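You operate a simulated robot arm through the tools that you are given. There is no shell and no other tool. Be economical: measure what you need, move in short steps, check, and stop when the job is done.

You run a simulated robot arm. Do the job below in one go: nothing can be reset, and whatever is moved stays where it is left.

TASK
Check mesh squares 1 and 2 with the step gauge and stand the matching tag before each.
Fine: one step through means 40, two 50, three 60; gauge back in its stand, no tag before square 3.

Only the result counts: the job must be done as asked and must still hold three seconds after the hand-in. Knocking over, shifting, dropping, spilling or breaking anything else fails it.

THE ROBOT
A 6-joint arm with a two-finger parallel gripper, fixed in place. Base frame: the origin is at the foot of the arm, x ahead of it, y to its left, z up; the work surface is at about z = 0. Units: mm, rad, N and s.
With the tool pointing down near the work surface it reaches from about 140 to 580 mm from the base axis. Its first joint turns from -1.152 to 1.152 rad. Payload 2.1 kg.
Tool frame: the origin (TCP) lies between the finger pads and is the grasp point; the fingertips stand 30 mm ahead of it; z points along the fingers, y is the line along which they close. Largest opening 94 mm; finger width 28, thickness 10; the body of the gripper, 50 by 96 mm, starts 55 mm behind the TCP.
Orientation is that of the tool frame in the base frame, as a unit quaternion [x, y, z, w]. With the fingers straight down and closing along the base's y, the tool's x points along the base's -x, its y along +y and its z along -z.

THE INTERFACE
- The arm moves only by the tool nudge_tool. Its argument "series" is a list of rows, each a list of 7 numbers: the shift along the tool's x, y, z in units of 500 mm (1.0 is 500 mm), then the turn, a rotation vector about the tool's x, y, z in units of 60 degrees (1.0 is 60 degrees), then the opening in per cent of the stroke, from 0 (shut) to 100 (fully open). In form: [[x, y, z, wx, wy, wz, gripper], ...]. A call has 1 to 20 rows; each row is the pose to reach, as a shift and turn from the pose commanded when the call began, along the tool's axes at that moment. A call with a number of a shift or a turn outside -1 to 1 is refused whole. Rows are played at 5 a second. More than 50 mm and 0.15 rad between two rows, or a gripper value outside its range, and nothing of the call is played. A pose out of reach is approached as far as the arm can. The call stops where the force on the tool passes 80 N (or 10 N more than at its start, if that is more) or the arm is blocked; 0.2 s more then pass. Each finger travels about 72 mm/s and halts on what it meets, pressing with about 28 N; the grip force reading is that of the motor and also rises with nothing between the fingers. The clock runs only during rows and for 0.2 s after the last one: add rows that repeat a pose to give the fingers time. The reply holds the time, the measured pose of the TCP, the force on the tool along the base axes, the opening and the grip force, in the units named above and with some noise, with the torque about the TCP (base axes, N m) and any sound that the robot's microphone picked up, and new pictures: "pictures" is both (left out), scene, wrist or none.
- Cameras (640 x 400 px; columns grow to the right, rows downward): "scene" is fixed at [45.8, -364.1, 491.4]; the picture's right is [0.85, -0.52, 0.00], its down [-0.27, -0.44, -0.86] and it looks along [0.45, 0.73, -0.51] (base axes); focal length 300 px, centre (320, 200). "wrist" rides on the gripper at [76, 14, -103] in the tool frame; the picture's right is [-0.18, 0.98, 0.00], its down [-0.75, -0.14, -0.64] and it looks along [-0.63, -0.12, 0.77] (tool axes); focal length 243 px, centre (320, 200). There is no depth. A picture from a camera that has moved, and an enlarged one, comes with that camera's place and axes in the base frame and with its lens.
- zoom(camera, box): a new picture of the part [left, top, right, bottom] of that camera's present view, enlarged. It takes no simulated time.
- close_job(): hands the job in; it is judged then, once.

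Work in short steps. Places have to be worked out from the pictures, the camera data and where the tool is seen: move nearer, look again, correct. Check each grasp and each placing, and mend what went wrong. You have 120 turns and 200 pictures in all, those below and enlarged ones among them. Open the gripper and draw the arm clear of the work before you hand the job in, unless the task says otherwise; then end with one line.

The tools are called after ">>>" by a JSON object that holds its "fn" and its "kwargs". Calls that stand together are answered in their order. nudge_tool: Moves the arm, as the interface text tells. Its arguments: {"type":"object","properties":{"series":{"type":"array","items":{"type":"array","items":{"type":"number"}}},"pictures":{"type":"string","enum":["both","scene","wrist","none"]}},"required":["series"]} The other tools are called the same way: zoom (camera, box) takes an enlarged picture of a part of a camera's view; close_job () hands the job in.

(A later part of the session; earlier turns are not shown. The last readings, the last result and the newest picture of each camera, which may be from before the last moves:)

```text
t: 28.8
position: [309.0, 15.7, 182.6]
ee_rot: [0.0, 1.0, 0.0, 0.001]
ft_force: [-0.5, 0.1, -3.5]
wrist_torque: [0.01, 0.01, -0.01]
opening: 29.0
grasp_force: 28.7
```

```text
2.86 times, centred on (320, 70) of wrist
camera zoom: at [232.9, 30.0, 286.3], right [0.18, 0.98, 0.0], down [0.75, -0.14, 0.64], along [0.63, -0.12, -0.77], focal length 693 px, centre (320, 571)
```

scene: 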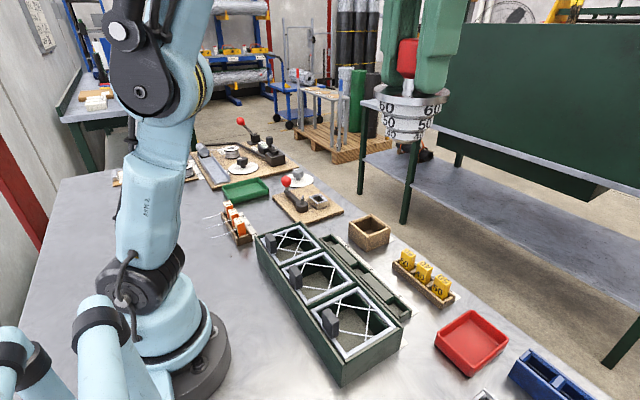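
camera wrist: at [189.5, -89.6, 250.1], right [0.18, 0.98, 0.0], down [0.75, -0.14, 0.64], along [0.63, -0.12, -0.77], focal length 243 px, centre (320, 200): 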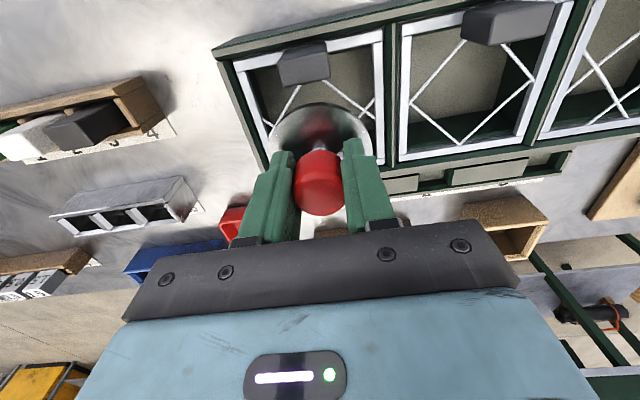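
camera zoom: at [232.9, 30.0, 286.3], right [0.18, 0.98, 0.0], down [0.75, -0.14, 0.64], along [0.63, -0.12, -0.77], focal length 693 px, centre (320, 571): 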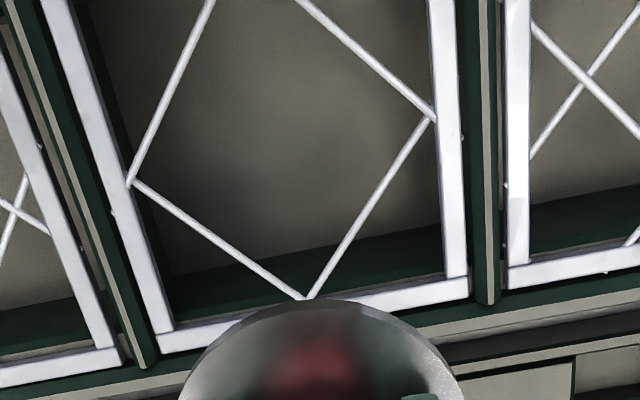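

Mesh 2 centre is (265.4,11.2). I move above it and lower to TCP z≈128.

>>> {"fn": "nudge_tool", "kwargs": {"series": [[0.045, -0.005, 0, 0, 0, 0, 10], [0.087, -0.009, 0, 0, 0, 0, 10], [0.087, -0.009, 0.06, 0, 0, 0, 10], [0.087, -0.009, 0.11, 0, 0, 0, 10], [0.087, -0.009, 0.11, 0, 0, 0, 10]], "pictures": "none"}}

>>> {"fn": "zoom", "kwargs": {"camera": "scene", "box": [270, 220, 370, 320]}}

>>> {"fn": "zoom", "kwargs": {"camera": "wrist", "box": [220, 40, 420, 200]}}

```text
t: 30.0
position: [265.0, 11.3, 127.9]
ee_rot: [0.001, 1.0, 0.001, 0.001]
ft_force: [0.3, -0.1, -2.8]
wrist_torque: [0.03, -0.01, -0.02]
opening: 29.1
grasp_force: 28.3
```

```text
4.00 times, centred on (320, 270) of scene
camera zoom: at [45.8, -364.1, 491.4], right [0.85, -0.52, 0.0], down [-0.27, -0.44, -0.86], along [0.45, 0.73, -0.51], focal length 1200 px, centre (320, -80)
```

zoom: 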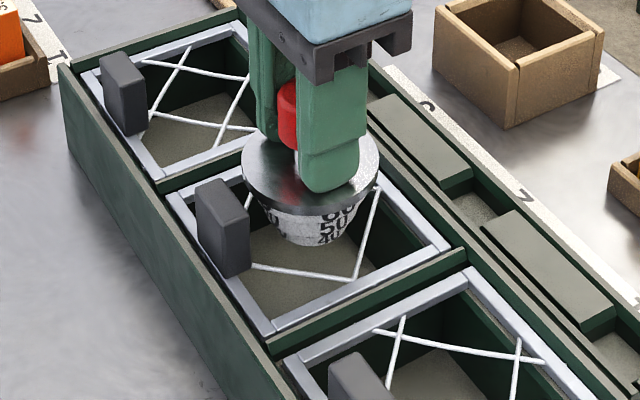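

```text
2.50 times, centred on (320, 120) of wrist
camera zoom: at [189.7, 25.3, 231.4], right [0.18, 0.98, 0.0], down [0.75, -0.14, 0.64], along [0.63, -0.12, -0.77], focal length 606 px, centre (320, 400)
```

zoom: 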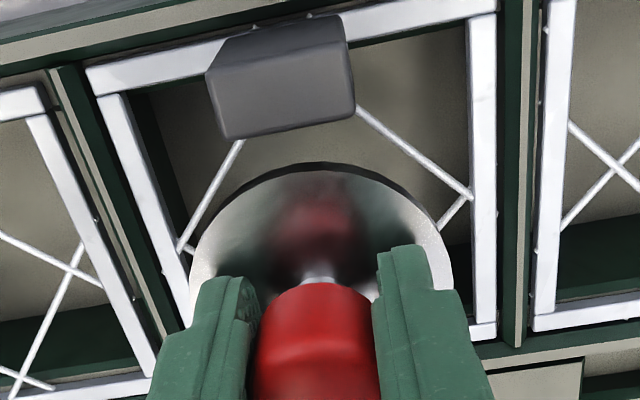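

Clear of the block. I lower to TCP z≈110 in small rows and read the force.

>>> {"fn": "nudge_tool", "kwargs": {"series": [[0, 0, 0.006, 0, 0, 0, 10], [0, 0, 0.012, 0, 0, 0, 10], [0, 0, 0.018, 0, 0, 0, 10], [0, 0, 0.024, 0, 0, 0, 10], [0, 0, 0.03, 0, 0, 0, 10], [0, 0, 0.036, 0, 0, 0, 10], [0, 0, 0.036, 0, 0, 0, 10]], "pictures": "none"}}

```text
t: 31.6
position: [266.7, 10.1, 111.5]
ee_rot: [0.0, 1.0, 0.0, 0.001]
ft_force: [-0.1, -0.1, -3.3]
wrist_torque: [-0.02, 0.05, 0.0]
opening: 28.9
grasp_force: 28.7
```

Free so far. I lower on in 1 mm rows through the level where square 1 blocked (107).

>>> {"fn": "nudge_tool", "kwargs": {"series": [[0, 0, 0.002, 0, 0, 0, 10], [0, 0, 0.004, 0, 0, 0, 10], [0, 0, 0.006, 0, 0, 0, 10], [0, 0, 0.008, 0, 0, 0, 10], [0, 0, 0.01, 0, 0, 0, 10], [0, 0, 0.012, 0, 0, 0, 10], [0, 0, 0.014, 0, 0, 0, 10], [0, 0, 0.014, 0, 0, 0, 10]], "pictures": "none"}}

```text
t: 33.4
position: [265.8, 10.3, 104.2]
ee_rot: [-0.001, 1.0, 0.001, 0.0]
ft_force: [-2.0, 3.3, 5.3]
wrist_torque: [-0.03, -0.05, 0.0]
opening: 29.2
grasp_force: 27.7
```

A light touch (+8 N) with push toward -x,+y. I lift 2 mm, shift (-1,+1.5) mm and try again.

>>> {"fn": "nudge_tool", "kwargs": {"series": [[0, 0, -0.004, 0, 0, 0, 10], [0.002, 0.003, -0.004, 0, 0, 0, 10], [0.002, 0.003, -0.001, 0, 0, 0, 10], [0.002, 0.003, 0.002, 0, 0, 0, 10], [0.002, 0.003, 0.004, 0, 0, 0, 10], [0.002, 0.003, 0.004, 0, 0, 0, 10]], "pictures": "none"}}

>>> {"fn": "zoom", "kwargs": {"camera": "scene", "box": [290, 240, 350, 300]}}

```text
t: 34.8
position: [264.2, 11.0, 102.1]
ee_rot: [0.0, 1.0, 0.0, 0.001]
ft_force: [0.2, 0.3, -3.4]
wrist_torque: [0.05, 0.02, 0.02]
opening: 29.0
grasp_force: 27.6
```

```text
6.67 times, centred on (320, 270) of scene
camera zoom: at [45.8, -364.1, 491.4], right [0.85, -0.52, 0.0], down [-0.27, -0.44, -0.86], along [0.45, 0.73, -0.51], focal length 2000 px, centre (320, -267)
```

zoom: 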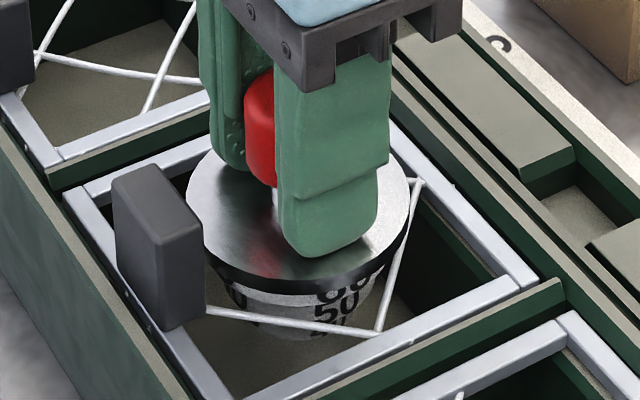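

No contact at TCP 102 — the 60 step is entering. I lower on until the flange meets the strings (expected ~93).

>>> {"fn": "nudge_tool", "kwargs": {"series": [[0, 0, 0.002, 0, 0, 0, 10], [0, 0, 0.004, 0, 0, 0, 10], [0, 0, 0.006, 0, 0, 0, 10], [0, 0, 0.008, 0, 0, 0, 10], [0, 0, 0.01, 0, 0, 0, 10], [0, 0, 0.01, 0, 0, 0, 10]], "pictures": "none"}}

>>> {"fn": "zoom", "kwargs": {"camera": "scene", "box": [290, 240, 350, 300]}}

```text
t: 36.2
position: [264.9, 11.5, 97.2]
ee_rot: [0.0, 1.0, 0.0, 0.001]
ft_force: [0.7, -0.4, -2.3]
wrist_torque: [-0.01, 0.0, 0.02]
opening: 29.3
grasp_force: 28.1
```

```text
6.67 times, centred on (320, 270) of scene
camera zoom: at [45.8, -364.1, 491.4], right [0.85, -0.52, 0.0], down [-0.27, -0.44, -0.86], along [0.45, 0.73, -0.51], focal length 2000 px, centre (320, -267)
```

zoom: 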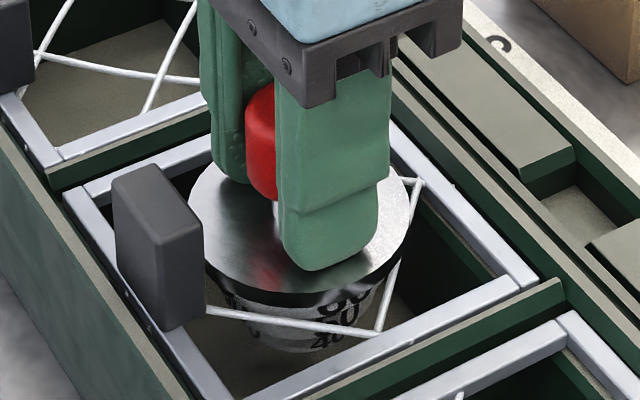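

>>> {"fn": "nudge_tool", "kwargs": {"series": [[0, 0, 0.002, 0, 0, 0, 10], [0, 0, 0.004, 0, 0, 0, 10], [0, 0, 0.004, 0, 0, 0, 10]], "pictures": "none"}}

```text
t: 37.0
position: [265.2, 10.4, 94.7]
ee_rot: [0.0, 1.0, 0.0, 0.0]
ft_force: [-0.1, 0.2, -2.1]
wrist_torque: [0.01, -0.01, 0.04]
opening: 29.4
grasp_force: 28.3
```

Still free at 94.7. Two more 1 mm rows, then look.

>>> {"fn": "nudge_tool", "kwargs": {"series": [[0, 0, 0.002, 0, 0, 0, 10], [0, 0, 0.004, 0, 0, 0, 10], [0, 0, 0.004, 0, 0, 0, 10]], "pictures": "none"}}

>>> {"fn": "zoom", "kwargs": {"camera": "scene", "box": [300, 250, 350, 300]}}

```text
t: 38.0
position: [266.1, 10.9, 93.5]
ee_rot: [0.0, 1.0, 0.0, -0.001]
ft_force: [-3.3, 1.0, 19.2]
wrist_torque: [0.03, -0.18, -0.01]
opening: 29.1
grasp_force: 27.9
stopped in row 3: the force on the tool passed its limit at 81 N (the readings are from after the stop); the commanded pose is now the measured one
```

```text
8.00 times, centred on (325, 275) of scene
camera zoom: at [45.7, -364.1, 491.4], right [0.85, -0.52, 0.0], down [-0.27, -0.44, -0.86], along [0.45, 0.73, -0.51], focal length 2400 px, centre (280, -400)
```

zoom: 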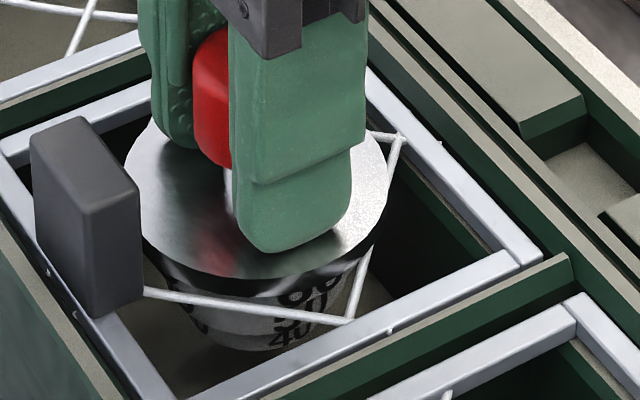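

Hard stop at 93.5 with the flange on the strings, 13.5 mm deeper than in square 1: all three steps pass → square 2 is 60, square 1 is 50. I lift straight out and carry the gauge above its stand.

>>> {"fn": "nudge_tool", "kwargs": {"series": [[0.001, 0, -0.004, 0, 0, 0, 10], [0.001, 0, -0.02, 0, 0, 0, 10], [0.001, 0, -0.05, 0, 0, 0, 10], [0.001, 0, -0.12, 0, 0, 0, 10], [0.001, 0, -0.2, 0, 0, 0, 10], [-0.07, 0.03, -0.2, 0, 0, 0, 10], [-0.14, 0.06, -0.2, 0, 0, 0, 10], [-0.21, 0.09, -0.2, 0, 0, 0, 10], [-0.28, 0.12, -0.2, 0, 0, 0, 10], [-0.35, 0.15, -0.2, 0, 0, 0, 10], [-0.4146, 0.1796, -0.2, 0, 0, 0, 10], [-0.4146, 0.1796, -0.2, 0, 0, 0, 10]]}}

>>> {"fn": "zoom", "kwargs": {"camera": "wrist", "box": [250, 30, 390, 160]}}

>>> {"fn": "zoom", "kwargs": {"camera": "scene", "box": [320, 140, 440, 260]}}

```text
t: 40.5
position: [474.7, 102.0, 194.0]
ee_rot: [0.0, 1.0, 0.0, 0.0]
ft_force: [-0.2, -0.9, -2.2]
wrist_torque: [-0.02, 0.03, 0.01]
opening: 29.1
grasp_force: 27.9
camera wrist: at [398.2, 116.5, 297.6], right [0.18, 0.98, 0.0], down [0.75, -0.14, 0.64], along [0.63, -0.12, -0.77], focal length 243 px, centre (320, 200)
```

scene: 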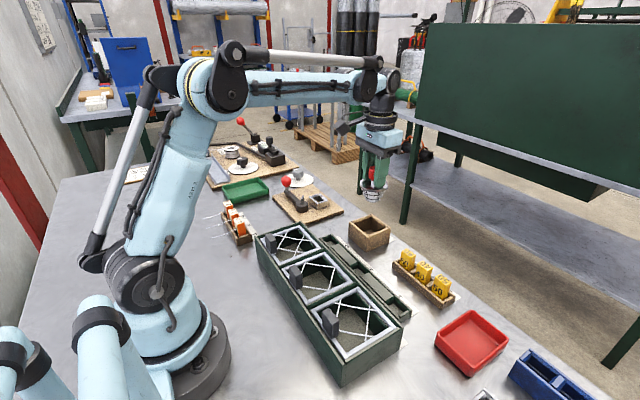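
wrist: 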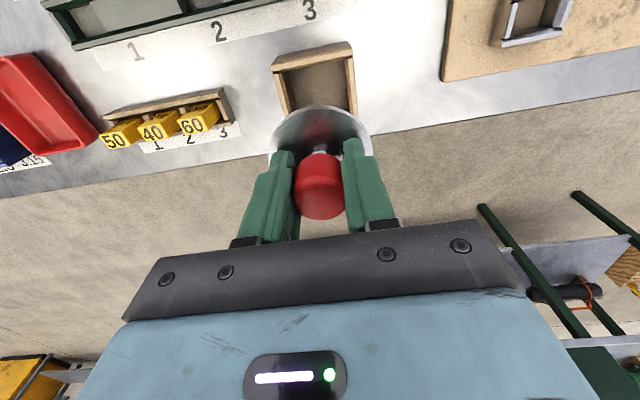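

```text
3.08 times, centred on (320, 95) of wrist
camera zoom: at [398.2, 116.5, 297.6], right [0.18, 0.98, 0.0], down [0.75, -0.14, 0.64], along [0.63, -0.12, -0.77], focal length 746 px, centre (320, 523)
```

zoom: 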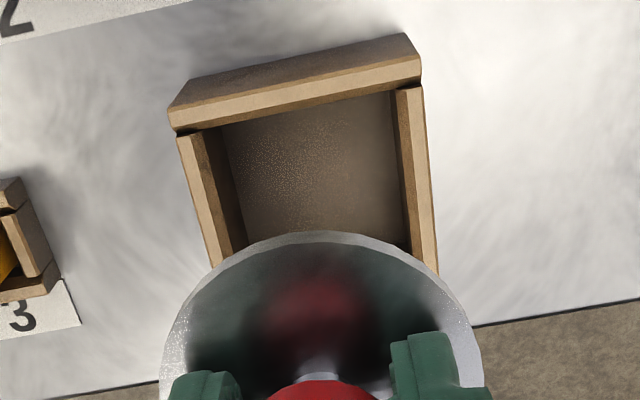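

```text
3.33 times, centred on (380, 200) of scene
camera zoom: at [45.8, -364.1, 491.4], right [0.85, -0.52, 0.0], down [-0.27, -0.44, -0.86], along [0.45, 0.73, -0.51], focal length 1000 px, centre (120, 200)
```

zoom: 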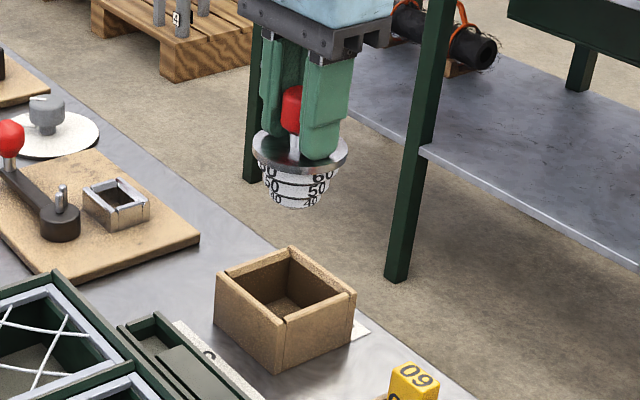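

Above the stand at the original grasp x,y within noise. I lower to TCP z≈115 and check alignment.

>>> {"fn": "nudge_tool", "kwargs": {"series": [[0.001, -0.001, 0.06, 0, 0, 0, 10], [0.001, -0.001, 0.12, 0, 0, 0, 10], [0.001, -0.001, 0.155, 0, 0, 0, 10], [0.001, -0.001, 0.155, 0, 0, 0, 10]], "pictures": "none"}}

>>> {"fn": "zoom", "kwargs": {"camera": "wrist", "box": [250, 60, 390, 190]}}

>>> {"fn": "zoom", "kwargs": {"camera": "scene", "box": [330, 180, 410, 260]}}

```text
t: 41.5
position: [472.9, 100.4, 114.5]
ee_rot: [-0.001, 1.0, 0.0, -0.001]
ft_force: [0.3, -0.4, -2.6]
wrist_torque: [-0.01, 0.04, -0.02]
opening: 29.2
grasp_force: 27.6
```

```text
3.08 times, centred on (320, 125) of wrist
camera zoom: at [396.4, 115.7, 219.4], right [0.18, 0.98, 0.0], down [0.75, -0.14, 0.64], along [0.63, -0.12, -0.77], focal length 746 px, centre (320, 431)
```

zoom: 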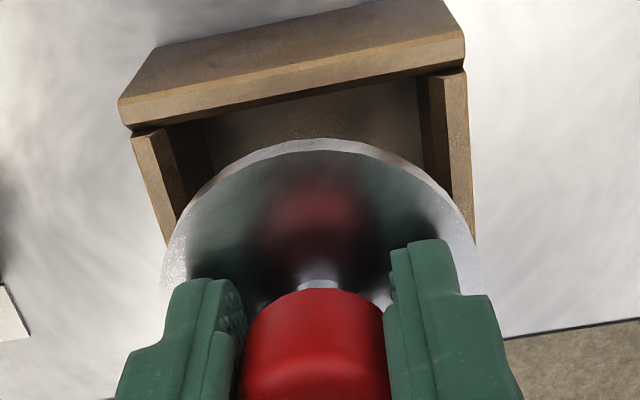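

```text
5.00 times, centred on (370, 220) of scene
camera zoom: at [45.8, -364.1, 491.4], right [0.85, -0.52, 0.0], down [-0.27, -0.44, -0.86], along [0.45, 0.73, -0.51], focal length 1500 px, centre (70, 100)
```

zoom: 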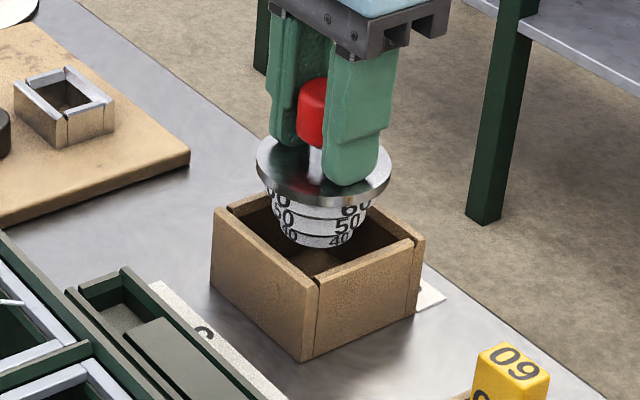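

Aligned with the stand opening. I lower to about z 90, watching force.

>>> {"fn": "nudge_tool", "kwargs": {"series": [[0, 0, 0.012, 0, 0, 0, 10], [0, 0, 0.024, 0, 0, 0, 10], [0, 0, 0.036, 0, 0, 0, 10], [0, 0, 0.044, 0, 0, 0, 10], [0, 0, 0.05, 0, 0, 0, 10], [0, 0, 0.05, 0, 0, 0, 10]], "pictures": "none"}}

>>> {"fn": "zoom", "kwargs": {"camera": "wrist", "box": [250, 60, 390, 190]}}

```text
t: 43.0
position: [472.7, 100.9, 90.9]
ee_rot: [0.0, 1.0, -0.001, 0.0]
ft_force: [-0.7, -0.1, -3.9]
wrist_torque: [0.01, -0.02, 0.01]
opening: 29.3
grasp_force: 27.8
```

```text
3.08 times, centred on (320, 125) of wrist
camera zoom: at [395.9, 115.6, 194.2], right [0.18, 0.98, 0.0], down [0.75, -0.14, 0.64], along [0.63, -0.12, -0.77], focal length 746 px, centre (320, 431)
```

zoom: 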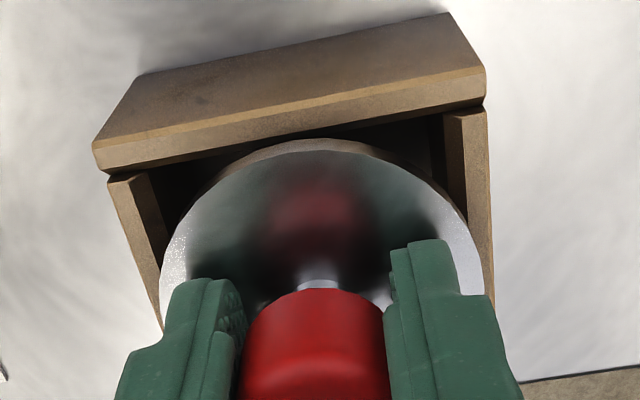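

No contact yet; 1 mm rows down to ~87 until it seats.

>>> {"fn": "nudge_tool", "kwargs": {"series": [[0, 0, 0.002, 0, 0, 0, 10], [0, 0, 0.004, 0, 0, 0, 10], [0, 0, 0.006, 0, 0, 0, 10], [0, 0, 0.006, 0, 0, 0, 10]], "pictures": "none"}}

```text
t: 44.0
position: [472.2, 101.3, 86.6]
ee_rot: [0.001, 1.0, 0.001, -0.001]
ft_force: [0.3, -0.1, -2.1]
wrist_torque: [0.03, 0.04, 0.02]
opening: 29.4
grasp_force: 28.2
```

Still hanging (force -2 to -3 N). I go 0.5 mm at a time further.

>>> {"fn": "nudge_tool", "kwargs": {"series": [[0, 0, 0.001, 0, 0, 0, 10], [0, 0, 0.002, 0, 0, 0, 10], [0, 0, 0.002, 0, 0, 0, 10]], "pictures": "none"}}

```text
t: 44.8
position: [472.2, 100.2, 86.4]
ee_rot: [0.0, 1.0, 0.0, -0.001]
ft_force: [0.1, -0.2, -2.5]
wrist_torque: [0.0, 0.05, -0.01]
opening: 29.3
grasp_force: 27.7
```

>>> {"fn": "nudge_tool", "kwargs": {"series": [[0, 0, 0.001, 0, 0, 0, 10], [0, 0, 0.002, 0, 0, 0, 10], [0, 0, 0.002, 0, 0, 0, 10]], "pictures": "none"}}

```text
t: 45.5
position: [471.6, 100.6, 86.9]
ee_rot: [-0.001, 1.0, 0.0, -0.001]
ft_force: [0.1, 0.8, -2.7]
wrist_torque: [-0.01, 0.01, 0.0]
opening: 29.4
grasp_force: 27.8
```

Not seated yet – the gauge may have slid up slightly in the grip when it hit the strings. I keep lowering gently.

>>> {"fn": "nudge_tool", "kwargs": {"series": [[0, 0, 0.001, 0, 0, 0, 10], [0, 0, 0.002, 0, 0, 0, 10], [0, 0, 0.003, 0, 0, 0, 10], [0, 0, 0.003, 0, 0, 0, 10]], "pictures": "none"}}

>>> {"fn": "zoom", "kwargs": {"camera": "scene", "box": [340, 190, 400, 250]}}

```text
t: 46.5
position: [472.6, 100.7, 84.8]
ee_rot: [0.0, 1.0, 0.0, 0.0]
ft_force: [0.1, 0.0, -2.8]
wrist_torque: [-0.05, 0.02, 0.0]
opening: 29.3
grasp_force: 27.9
```

```text
6.67 times, centred on (370, 220) of scene
camera zoom: at [45.8, -364.1, 491.4], right [0.85, -0.52, 0.0], down [-0.27, -0.44, -0.86], along [0.45, 0.73, -0.51], focal length 2000 px, centre (-13, 67)
```

zoom: 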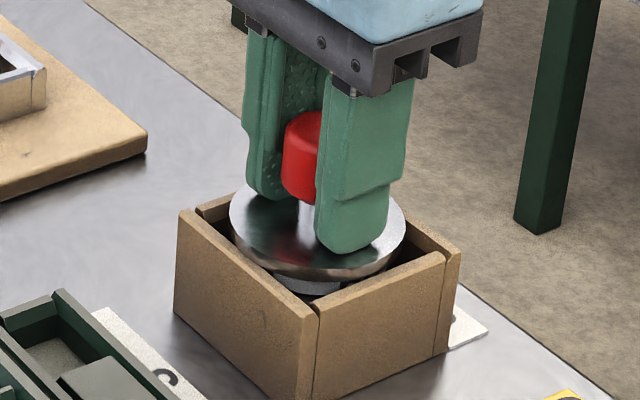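

Close to seated. I continue down in 0.5 mm rows.

>>> {"fn": "nudge_tool", "kwargs": {"series": [[0, 0, 0.001, 0, 0, 0, 10], [0, 0, 0.002, 0, 0, 0, 10], [0, 0, 0.003, 0, 0, 0, 10], [0, 0, 0.004, 0, 0, 0, 10], [0, 0, 0.004, 0, 0, 0, 10]], "pictures": "none"}}

```text
t: 47.8
position: [471.7, 99.8, 84.3]
ee_rot: [0.0, 1.0, 0.001, -0.001]
ft_force: [2.9, -0.9, 53.4]
wrist_torque: [0.78, 0.8, -0.01]
opening: 29.3
grasp_force: 27.5
```

It has seated (+56 N; it slid ~3.5 mm in the grip). I relieve the pressure by ~1 mm and check before releasing.

>>> {"fn": "nudge_tool", "kwargs": {"series": [[0, 0, -0.001, 0, 0, 0, 10], [0, 0, -0.002, 0, 0, 0, 10], [0, 0, -0.002, 0, 0, 0, 10]], "pictures": "none"}}

>>> {"fn": "zoom", "kwargs": {"camera": "wrist", "box": [250, 60, 390, 190]}}

>>> {"fn": "zoom", "kwargs": {"camera": "scene", "box": [340, 190, 400, 250]}}

```text
t: 48.5
position: [471.7, 100.0, 85.1]
ee_rot: [0.0, 1.0, -0.001, -0.001]
ft_force: [0.4, -1.8, 38.9]
wrist_torque: [0.65, 0.49, -0.01]
opening: 29.2
grasp_force: 28.5
```

```text
3.08 times, centred on (320, 125) of wrist
camera zoom: at [396.0, 115.4, 187.1], right [0.18, 0.98, 0.0], down [0.75, -0.14, 0.64], along [0.63, -0.12, -0.77], focal length 746 px, centre (320, 431)
```

zoom: 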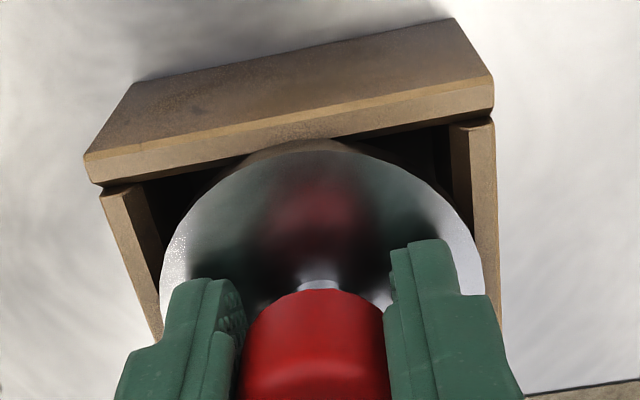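

```text
6.67 times, centred on (370, 220) of scene
camera zoom: at [45.6, -364.2, 491.4], right [0.85, -0.52, 0.0], down [-0.27, -0.44, -0.86], along [0.45, 0.73, -0.51], focal length 2000 px, centre (-13, 67)
```

zoom: 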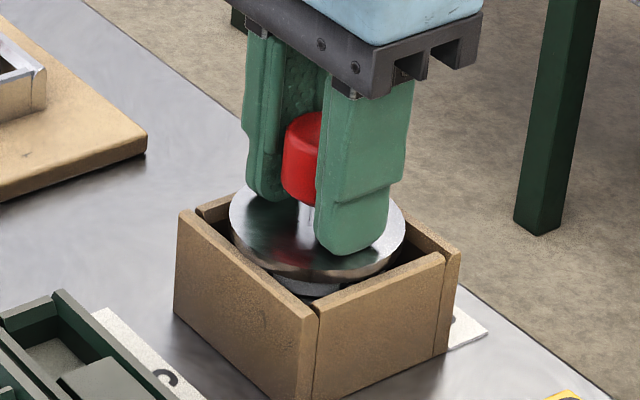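

Compared with the original picture, the flange sits at the same height and place. I relieve the remaining load and open slightly.

>>> {"fn": "nudge_tool", "kwargs": {"series": [[-0.001, 0.0, -0.002, 0, 0, 0, 10], [-0.001, 0.0, -0.003, 0, 0, 0, 10], [-0.001, 0.0, -0.003, 0, 0, 0, 10]], "pictures": "none"}}

```text
t: 49.4
position: [473.1, 100.3, 83.5]
ee_rot: [0.0, 1.0, 0.0, 0.0]
ft_force: [-1.0, 0.2, -2.6]
wrist_torque: [-0.01, 0.0, 0.01]
opening: 29.3
grasp_force: 28.2
```

Pressure relieved, only ~1 mm above its seat. I lower 0.7 mm and open the fingers to ~50 mm.

>>> {"fn": "nudge_tool", "kwargs": {"series": [[0, 0, 0.0015, 0, 0, 0, 10], [0, 0, 0.0015, 0, 0, 0, 36], [0, 0, 0.0015, 0, 0, 0, 52], [0, 0, 0.0015, 0, 0, 0, 52]], "pictures": "none"}}

>>> {"fn": "zoom", "kwargs": {"camera": "scene", "box": [340, 190, 400, 250]}}

>>> {"fn": "zoom", "kwargs": {"camera": "wrist", "box": [250, 60, 390, 190]}}

```text
t: 50.4
position: [472.8, 99.6, 84.5]
ee_rot: [0.0, 1.0, 0.0, -0.001]
ft_force: [0.0, -1.2, 1.5]
wrist_torque: [0.02, 0.05, 0.04]
opening: 48.1
grasp_force: 0.0
```

```text
6.67 times, centred on (370, 220) of scene
camera zoom: at [45.8, -364.1, 491.4], right [0.85, -0.52, 0.0], down [-0.27, -0.44, -0.86], along [0.45, 0.73, -0.51], focal length 2000 px, centre (-13, 67)
```

zoom: 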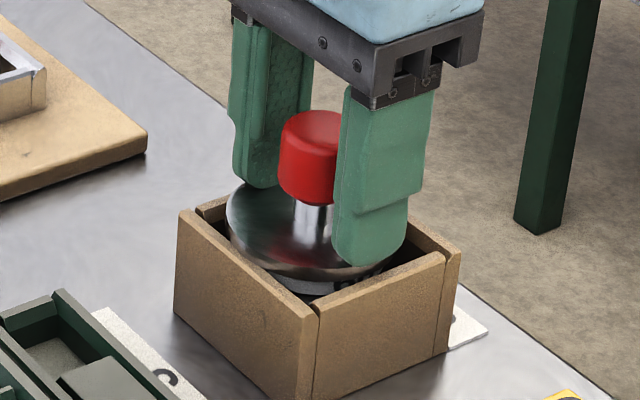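

```text
3.08 times, centred on (320, 125) of wrist
camera zoom: at [396.6, 115.4, 187.4], right [0.18, 0.98, 0.0], down [0.75, -0.14, 0.64], along [0.63, -0.12, -0.77], focal length 746 px, centre (320, 431)
```

zoom: 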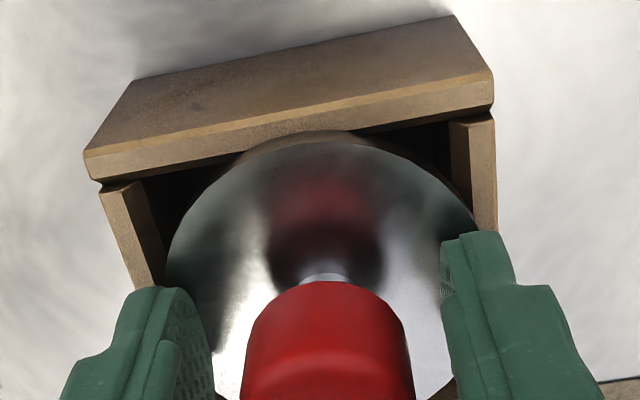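

Released; it may be leaning slightly. I raise the open hand and look.

>>> {"fn": "nudge_tool", "kwargs": {"series": [[0, 0, -0.01, 0, 0, 0, 60], [0, 0, -0.06, 0, 0, 0, 60], [0, 0, -0.14, 0, 0, 0, 60], [0, 0, -0.14, 0, 0, 0, 60]], "pictures": "none"}}

>>> {"fn": "zoom", "kwargs": {"camera": "scene", "box": [340, 190, 400, 250]}}

>>> {"fn": "zoom", "kwargs": {"camera": "wrist", "box": [220, 60, 420, 220]}}

```text
t: 51.4
position: [473.4, 100.6, 154.8]
ee_rot: [0.0, 1.0, 0.0, 0.0]
ft_force: [-0.2, -0.7, 0.3]
wrist_torque: [0.0, 0.0, -0.01]
opening: 56.4
grasp_force: 0.2
```

```text
6.67 times, centred on (370, 220) of scene
camera zoom: at [45.8, -364.1, 491.4], right [0.85, -0.52, 0.0], down [-0.27, -0.44, -0.86], along [0.45, 0.73, -0.51], focal length 2000 px, centre (-13, 67)
```

zoom: 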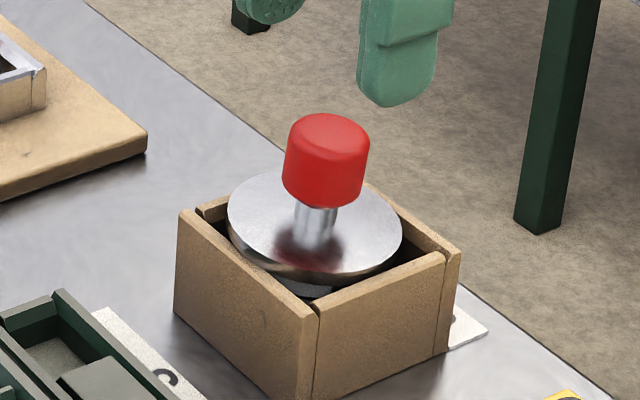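

```text
2.50 times, centred on (320, 140) of wrist
camera zoom: at [395.9, 115.3, 258.2], right [0.18, 0.98, 0.0], down [0.75, -0.14, 0.64], along [0.63, -0.12, -0.77], focal length 606 px, centre (320, 350)
```

zoom: 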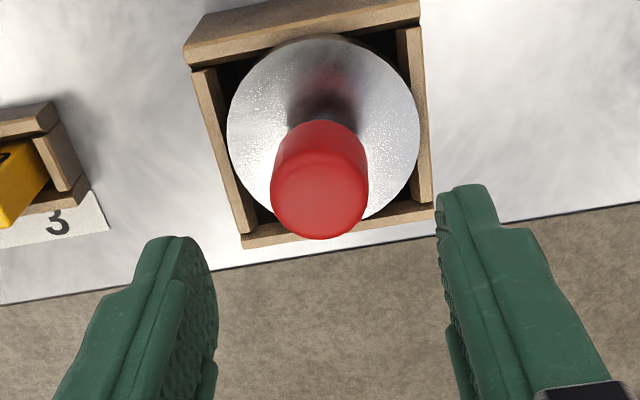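

Stand outer walls span x 438–509, y 63–137 (top z≈47), and the gauge's flange centre sits ~2–4 mm off with a slight lean. I'll re-grip the knob, lift a little and reseat it properly.

>>> {"fn": "nudge_tool", "kwargs": {"series": [[0, 0, 0.07, 0, 0, 0, 60], [0, 0, 0.136, 0, 0, 0, 60], [0, 0, 0.136, 0, 0, 0, 36], [0, 0, 0.136, 0, 0, 0, 10], [0, 0, 0.136, 0, 0, 0, 10], [0, 0, 0.136, 0, 0, 0, 10]], "pictures": "none"}}

>>> {"fn": "zoom", "kwargs": {"camera": "scene", "box": [340, 190, 400, 250]}}

```text
t: 52.8
position: [473.2, 100.1, 85.7]
ee_rot: [0.0, 1.0, 0.001, -0.001]
ft_force: [-0.1, -2.2, 1.1]
wrist_torque: [0.09, -0.02, 0.01]
opening: 29.3
grasp_force: 28.4
```

```text
6.67 times, centred on (370, 220) of scene
camera zoom: at [45.8, -364.1, 491.4], right [0.85, -0.52, 0.0], down [-0.27, -0.44, -0.86], along [0.45, 0.73, -0.51], focal length 2000 px, centre (-13, 67)
```

zoom: 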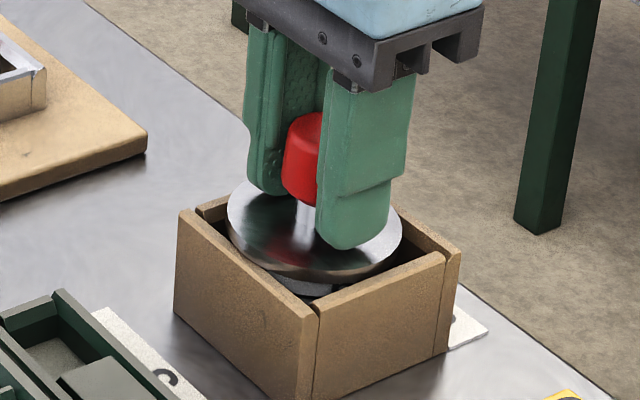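

Gripped. I lift 60 mm slowly and inspect tilt.

>>> {"fn": "nudge_tool", "kwargs": {"series": [[0, 0, -0.01, 0, 0, 0, 10], [0, 0, -0.03, 0, 0, 0, 10], [0, 0, -0.07, 0, 0, 0, 10], [0, 0, -0.12, 0, 0, 0, 10], [0, 0, -0.12, 0, 0, 0, 10]], "pictures": "none"}}

>>> {"fn": "zoom", "kwargs": {"camera": "scene", "box": [340, 170, 400, 230]}}

>>> {"fn": "zoom", "kwargs": {"camera": "wrist", "box": [250, 90, 390, 220]}}

```text
t: 54.0
position: [473.5, 100.8, 147.1]
ee_rot: [0.001, 1.0, 0.001, -0.001]
ft_force: [0.2, -0.6, -2.6]
wrist_torque: [0.01, 0.04, 0.01]
opening: 29.4
grasp_force: 27.7
```

```text
6.67 times, centred on (370, 200) of scene
camera zoom: at [45.8, -364.1, 491.4], right [0.85, -0.52, 0.0], down [-0.27, -0.44, -0.86], along [0.45, 0.73, -0.51], focal length 2000 px, centre (-13, 200)
```

zoom: 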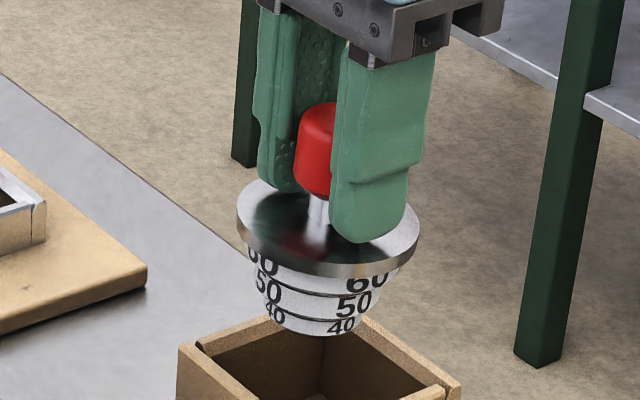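

```text
3.08 times, centred on (320, 155) of wrist
camera zoom: at [396.1, 115.5, 249.9], right [0.18, 0.98, 0.0], down [0.75, -0.14, 0.64], along [0.63, -0.12, -0.77], focal length 746 px, centre (320, 338)
```

zoom: 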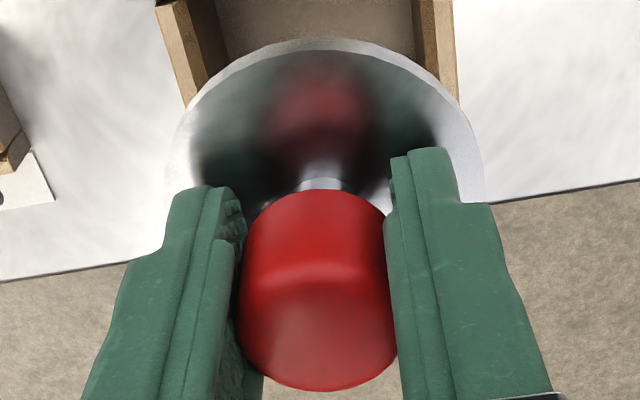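

The gauge leans about 2° (knob toward +x). I tilt the tool -2° about y to make it upright, shift y by -0.5 mm, and lower to ~z 95.

>>> {"fn": "nudge_tool", "kwargs": {"series": [[0, -0.001, 0, 0, -0.015, 0, 10], [0, -0.001, 0, 0, -0.033, 0, 10], [0, -0.001, 0.04, 0, -0.033, 0, 10], [0, -0.001, 0.08, 0, -0.033, 0, 10], [0, -0.001, 0.104, 0, -0.033, 0, 10], [0, -0.001, 0.104, 0, -0.033, 0, 10]], "pictures": "none"}}

>>> {"fn": "zoom", "kwargs": {"camera": "scene", "box": [340, 180, 400, 240]}}

>>> {"fn": "zoom", "kwargs": {"camera": "wrist", "box": [250, 60, 390, 190]}}

```text
t: 55.4
position: [472.3, 100.2, 93.8]
ee_rot: [0.0, 1.0, 0.0, 0.017]
ft_force: [0.0, -0.3, -3.2]
wrist_torque: [-0.02, 0.06, 0.02]
opening: 29.2
grasp_force: 27.7
```

```text
6.67 times, centred on (370, 210) of scene
camera zoom: at [45.8, -364.1, 491.4], right [0.85, -0.52, 0.0], down [-0.27, -0.44, -0.86], along [0.45, 0.73, -0.51], focal length 2000 px, centre (-13, 133)
```

zoom: 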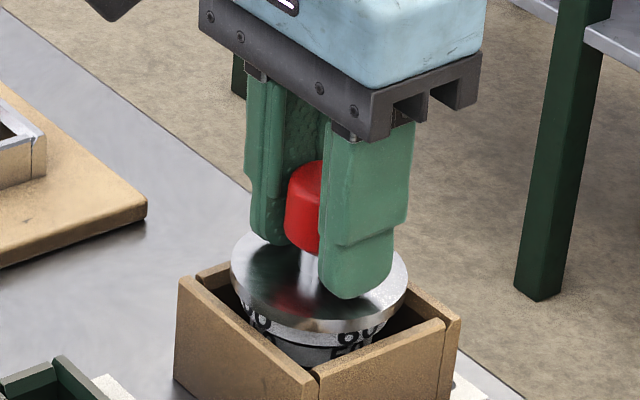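

```text
3.08 times, centred on (320, 125) of wrist
camera zoom: at [392.6, 115.1, 194.7], right [0.18, 0.98, 0.01], down [0.73, -0.14, 0.67], along [0.66, -0.12, -0.75], focal length 746 px, centre (320, 431)
```

zoom: 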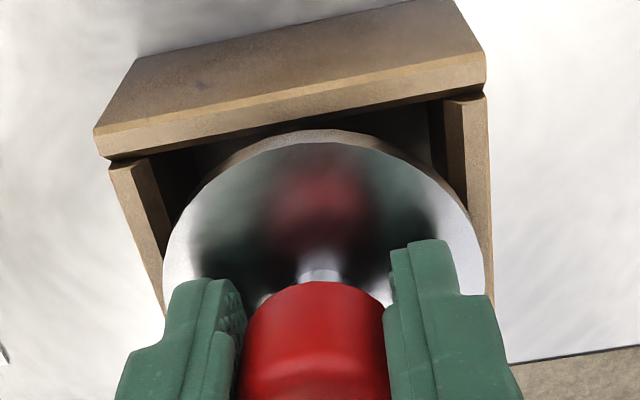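

Level and centred. I lower 5 mm in 1 mm rows.

>>> {"fn": "nudge_tool", "kwargs": {"series": [[-0.001, 0, 0.002, 0, 0, 0, 10], [-0.001, 0, 0.004, 0, 0, 0, 10], [-0.001, 0, 0.006, 0, 0, 0, 10], [-0.001, 0, 0.008, 0, 0, 0, 10], [-0.001, 0, 0.01, 0, 0, 0, 10], [-0.001, 0, 0.01, 0, 0, 0, 10]], "pictures": "none"}}

```text
t: 56.8
position: [473.4, 101.1, 88.5]
ee_rot: [0.0, 1.0, 0.0, 0.017]
ft_force: [-1.1, -0.2, -2.4]
wrist_torque: [0.01, 0.01, 0.0]
opening: 28.8
grasp_force: 28.0
```

Still free; 0.5–1 mm rows further.

>>> {"fn": "nudge_tool", "kwargs": {"series": [[0, 0, 0.002, 0, 0, 0, 10], [0, 0, 0.003, 0, 0, 0, 10], [0, 0, 0.004, 0, 0, 0, 10], [0, 0, 0.004, 0, 0, 0, 10]], "pictures": "none"}}

```text
t: 57.8
position: [473.2, 100.9, 86.9]
ee_rot: [0.0, 1.0, 0.0, 0.017]
ft_force: [-1.9, 1.3, 8.0]
wrist_torque: [0.0, -0.28, 0.06]
opening: 28.9
grasp_force: 28.5
```

Light contact on the +x side (10 N). I lift 0.5 mm, shift -1 mm in x and lower 1 mm.

>>> {"fn": "nudge_tool", "kwargs": {"series": [[0, 0, -0.002, 0, 0, 0, 10], [0.002, 0, -0.002, 0, 0, 0, 10], [0.002, 0, 0.0, 0, 0, 0, 10], [0.002, 0, 0.001, 0, 0, 0, 10], [0.002, 0, 0.001, 0, 0, 0, 10]], "pictures": "none"}}

```text
t: 59.0
position: [472.9, 99.7, 87.7]
ee_rot: [0.0, 1.0, 0.0, 0.017]
ft_force: [-0.5, -0.4, -1.8]
wrist_torque: [0.03, 0.06, -0.01]
opening: 29.0
grasp_force: 27.7
```

Contact vanished. I lower 1.5 mm more.

>>> {"fn": "nudge_tool", "kwargs": {"series": [[0, 0, 0.001, 0, 0, 0, 10], [0, 0, 0.002, 0, 0, 0, 10], [0, 0, 0.003, 0, 0, 0, 10], [0, 0, 0.003, 0, 0, 0, 10]], "pictures": "none"}}

```text
t: 60.0
position: [472.6, 99.6, 84.4]
ee_rot: [0.0, 1.0, 0.0, 0.017]
ft_force: [-2.1, -3.9, 21.7]
wrist_torque: [0.06, 0.23, 0.05]
opening: 29.0
grasp_force: 27.9
```

Now the load is nearly central (24 N), so it's seated. I relieve 0.5 mm and open.

>>> {"fn": "nudge_tool", "kwargs": {"series": [[0, 0, -0.001, 0, 0, 0, 10], [0, 0, -0.001, 0, 0, 0, 10], [0, 0, -0.001, 0, 0, 0, 34], [0, 0, -0.001, 0, 0, 0, 45], [0, 0, -0.001, 0, 0, 0, 60], [0, 0, -0.001, 0, 0, 0, 60]], "pictures": "none"}}

>>> {"fn": "nudge_tool", "kwargs": {"series": [[0, 0, -0.02, 0, 0, 0, 60], [0, 0, -0.08, 0, 0, 0, 60], [0, 0, -0.14, 0, 0.033, 0, 60], [0, 0, -0.14, 0, 0.033, 0, 60]], "pictures": "none"}}

>>> {"fn": "zoom", "kwargs": {"camera": "scene", "box": [340, 190, 400, 250]}}

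>>> {"fn": "zoom", "kwargs": {"camera": "wrist", "box": [220, 60, 420, 220]}}

```text
t: 61.4
position: [473.6, 99.6, 85.9]
ee_rot: [0.0, 1.0, 0.0, 0.017]
ft_force: [0.1, 1.0, -0.6]
wrist_torque: [0.01, -0.04, 0.01]
opening: 56.4
grasp_force: 0.1
```

```text
t: 62.4
position: [470.5, 100.7, 155.8]
ee_rot: [0.0, 1.0, 0.0, -0.002]
ft_force: [-0.2, 0.1, -0.4]
wrist_torque: [0.0, -0.04, 0.01]
opening: 56.3
grasp_force: 0.0
```

```text
6.67 times, centred on (370, 220) of scene
camera zoom: at [45.8, -364.1, 491.4], right [0.85, -0.52, 0.0], down [-0.27, -0.44, -0.86], along [0.45, 0.73, -0.51], focal length 2000 px, centre (-13, 67)
```

zoom: 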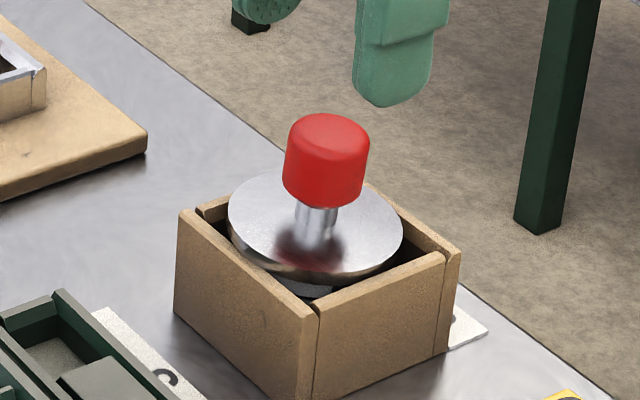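

```text
2.50 times, centred on (320, 140) of wrist
camera zoom: at [394.0, 115.4, 258.8], right [0.18, 0.98, 0.0], down [0.75, -0.14, 0.64], along [0.63, -0.12, -0.77], focal length 606 px, centre (320, 350)
```

zoom: 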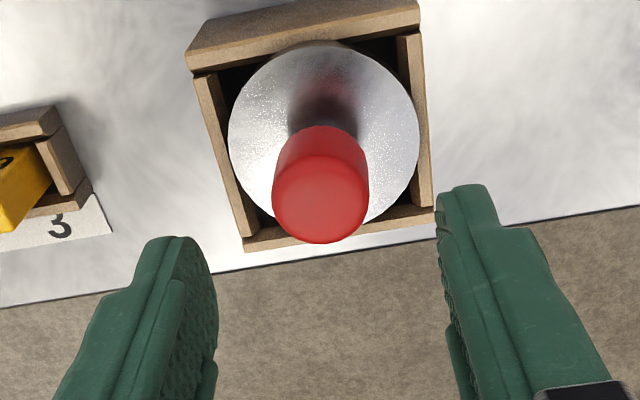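

It came back to the same rest pose. I enlarge to judge whether the flange really lies level on the walls.

>>> {"fn": "zoom", "kwargs": {"camera": "scene", "box": [352, 200, 392, 240]}}

>>> {"fn": "zoom", "kwargs": {"camera": "wrist", "box": [275, 60, 375, 150]}}

```text
10.00 times, centred on (372, 220) of scene
camera zoom: at [45.8, -364.1, 491.4], right [0.85, -0.52, 0.0], down [-0.27, -0.44, -0.86], along [0.45, 0.73, -0.51], focal length 2999 px, centre (-200, 0)
```

zoom: 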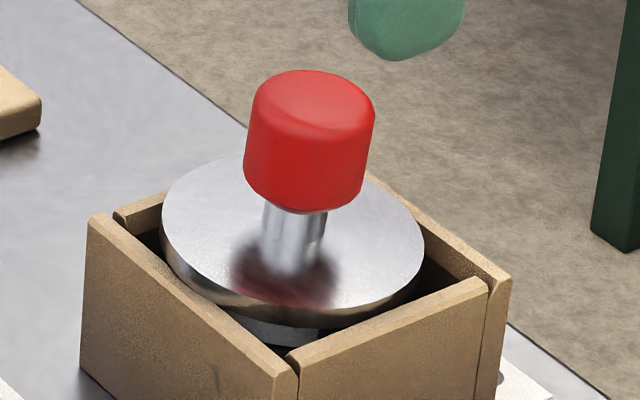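

```text
4.44 times, centred on (325, 105) of wrist
camera zoom: at [394.0, 115.4, 258.8], right [0.18, 0.98, 0.0], down [0.75, -0.14, 0.64], along [0.63, -0.12, -0.77], focal length 1078 px, centre (298, 622)
```

zoom: 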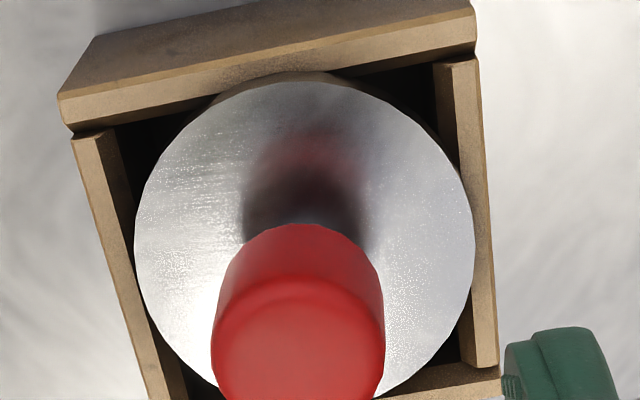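

The gauge leans ~3–4° because its upper step is touching the -x/+y wall edges. I re-grip with the tool vertical and will reseat ~1.5 mm further +x and 1 mm toward -y.

>>> {"fn": "nudge_tool", "kwargs": {"series": [[-0.005, -0.001, 0.07, 0, 0, 0, 60], [-0.005, -0.001, 0.136, 0, 0, 0, 60], [-0.005, -0.001, 0.136, 0, 0, 0, 36], [-0.005, -0.001, 0.136, 0, 0, 0, 10], [-0.005, -0.001, 0.136, 0, 0, 0, 10], [-0.005, -0.001, 0.13, 0, 0, 0, 10], [-0.005, -0.001, 0.1, 0, 0, 0, 10], [-0.005, -0.001, 0.04, 0, 0, 0, 10], [-0.005, -0.001, 0.04, 0, 0, 0, 10]], "pictures": "none"}}

>>> {"fn": "zoom", "kwargs": {"camera": "wrist", "box": [250, 90, 390, 220]}}

>>> {"fn": "zoom", "kwargs": {"camera": "scene", "box": [352, 180, 392, 220]}}

```text
t: 64.3
position: [472.7, 98.9, 136.1]
ee_rot: [-0.001, 1.0, 0.0, -0.001]
ft_force: [-0.4, 0.0, -2.8]
wrist_torque: [-0.01, -0.02, 0.0]
opening: 29.3
grasp_force: 28.0
```

```text
3.08 times, centred on (320, 155) of wrist
camera zoom: at [396.3, 114.4, 239.4], right [0.18, 0.98, 0.0], down [0.75, -0.14, 0.64], along [0.63, -0.12, -0.77], focal length 746 px, centre (320, 338)
```

zoom: 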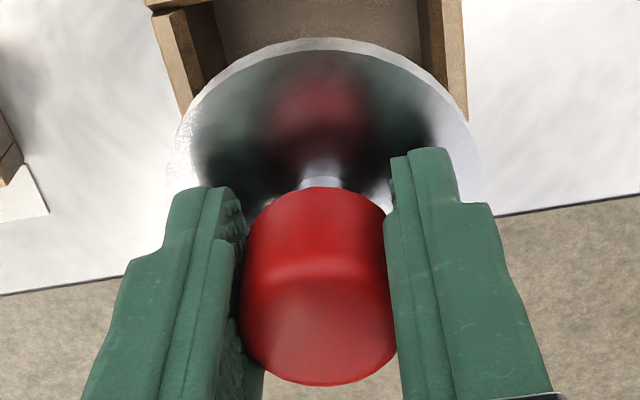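

```text
10.00 times, centred on (372, 200) of scene
camera zoom: at [45.8, -364.1, 491.4], right [0.85, -0.52, 0.0], down [-0.27, -0.44, -0.86], along [0.45, 0.73, -0.51], focal length 2999 px, centre (-200, 200)
```

zoom: 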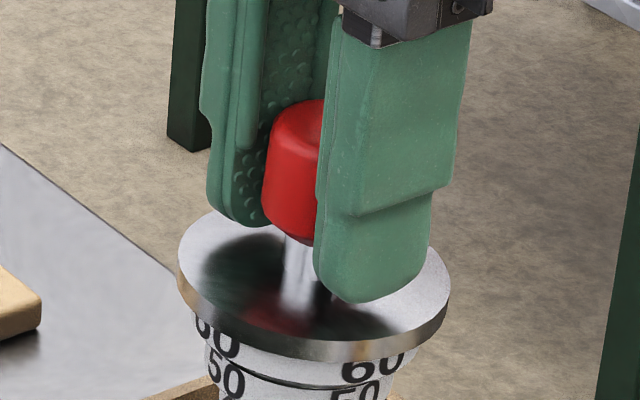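

Nearly level in the hand. I shift +1.7 mm in x and lower to z≈92.

>>> {"fn": "nudge_tool", "kwargs": {"series": [[-0.0034, 0, 0.03, 0, 0, 0, 10], [-0.0034, 0, 0.06, 0, 0, 0, 10], [-0.0034, 0, 0.08, 0, 0, 0, 10], [-0.0034, 0, 0.088, 0, 0, 0, 10], [-0.0034, 0, 0.088, 0, 0, 0, 10]], "pictures": "none"}}

>>> {"fn": "zoom", "kwargs": {"camera": "wrist", "box": [250, 60, 390, 190]}}

```text
t: 65.5
position: [473.4, 99.8, 90.6]
ee_rot: [-0.001, 1.0, 0.0, -0.001]
ft_force: [0.1, 0.1, -3.9]
wrist_torque: [0.0, 0.01, -0.01]
opening: 28.8
grasp_force: 27.8
```

```text
3.08 times, centred on (320, 125) of wrist
camera zoom: at [398.1, 114.5, 194.9], right [0.18, 0.98, 0.0], down [0.75, -0.14, 0.64], along [0.63, -0.12, -0.77], focal length 746 px, centre (320, 431)
```

zoom: 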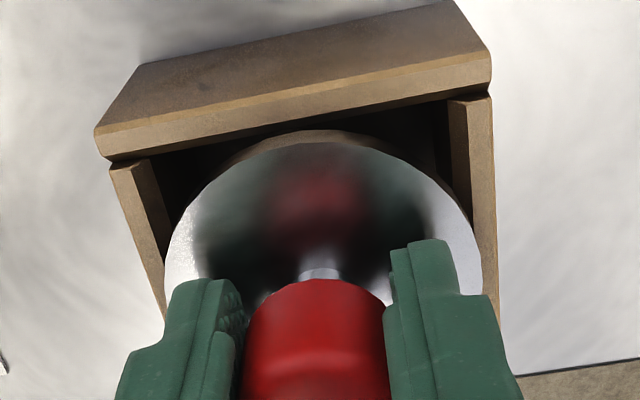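

A gap to the back wall is visible now. Lower 4 mm in 1 mm rows.

>>> {"fn": "nudge_tool", "kwargs": {"series": [[0, 0, 0.002, 0, 0, 0, 10], [0, 0, 0.004, 0, 0, 0, 10], [0, 0, 0.006, 0, 0, 0, 10], [0, 0, 0.008, 0, 0, 0, 10], [0, 0, 0.008, 0, 0, 0, 10]], "pictures": "none"}}

```text
t: 66.8
position: [474.1, 99.7, 87.5]
ee_rot: [0.0, 1.0, 0.0, -0.001]
ft_force: [-6.5, 2.4, 16.1]
wrist_torque: [0.07, -0.46, 0.06]
opening: 29.0
grasp_force: 27.8
```

Contact on the +x side now. I lift 2 mm, move -1.0 mm x, +0.3 mm y, and lower again.

>>> {"fn": "nudge_tool", "kwargs": {"series": [[0, 0, -0.006, 0, 0, 0, 10], [0.002, 0.0006, -0.006, 0, 0, 0, 10], [0.002, 0.0006, -0.002, 0, 0, 0, 10], [0.002, 0.0006, 0.001, 0, 0, 0, 10], [0.002, 0.0006, 0.002, 0, 0, 0, 10], [0.002, 0.0006, 0.002, 0, 0, 0, 10]], "pictures": "none"}}

```text
t: 68.2
position: [472.1, 99.8, 87.7]
ee_rot: [0.0, 1.0, 0.0, -0.001]
ft_force: [-1.3, -0.2, 21.6]
wrist_torque: [0.03, -0.14, 0.09]
opening: 29.5
grasp_force: 28.3
```

Now the load is central and vertical (24 N). I relieve 0.5 mm and release, then look.

>>> {"fn": "nudge_tool", "kwargs": {"series": [[0, 0, -0.001, 0, 0, 0, 10], [0, 0, -0.001, 0, 0, 0, 10], [0, 0, -0.001, 0, 0, 0, 33], [0, 0, -0.001, 0, 0, 0, 40], [0, 0, -0.001, 0, 0, 0, 60], [0, 0, -0.001, 0, 0, 0, 60]], "pictures": "none"}}

>>> {"fn": "nudge_tool", "kwargs": {"series": [[0, 0, -0.02, 0, 0, 0, 60], [0, 0, -0.08, 0, 0, 0, 60], [0, 0, -0.14, 0, 0, 0, 60], [0, 0, -0.14, 0, 0, 0, 60]], "pictures": "none"}}

>>> {"fn": "zoom", "kwargs": {"camera": "scene", "box": [352, 200, 392, 240]}}

>>> {"fn": "zoom", "kwargs": {"camera": "wrist", "box": [275, 60, 375, 150]}}

```text
t: 69.5
position: [473.2, 100.5, 87.0]
ee_rot: [0.0, 1.0, 0.0, -0.001]
ft_force: [-0.8, -0.9, -0.1]
wrist_torque: [0.0, 0.0, 0.01]
opening: 56.4
grasp_force: 0.0
```

```text
t: 70.5
position: [473.8, 100.7, 156.6]
ee_rot: [0.0, 1.0, -0.001, -0.001]
ft_force: [0.7, 0.1, 0.9]
wrist_torque: [0.0, -0.03, -0.02]
opening: 56.4
grasp_force: 0.0
```

```text
10.00 times, centred on (372, 220) of scene
camera zoom: at [45.8, -364.1, 491.4], right [0.85, -0.52, 0.0], down [-0.27, -0.44, -0.86], along [0.45, 0.73, -0.51], focal length 2999 px, centre (-200, 0)
```

zoom: 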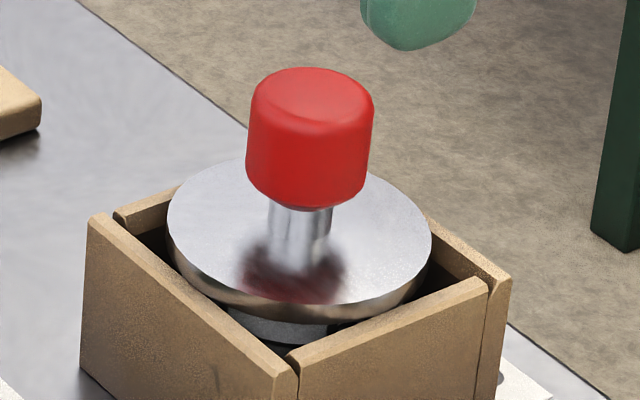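

```text
4.44 times, centred on (325, 105) of wrist
camera zoom: at [397.2, 115.2, 260.6], right [0.18, 0.98, 0.0], down [0.75, -0.14, 0.64], along [0.63, -0.12, -0.77], focal length 1078 px, centre (298, 622)
```

zoom: 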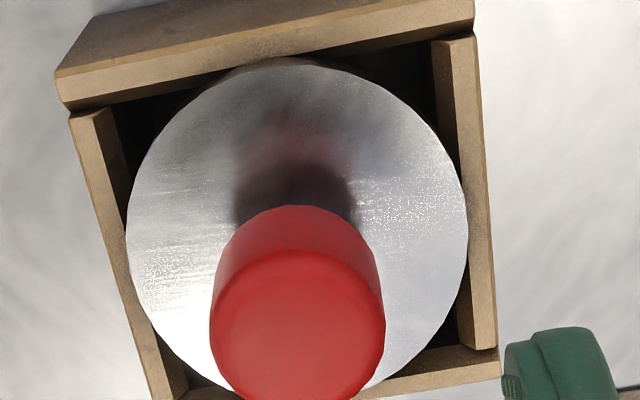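

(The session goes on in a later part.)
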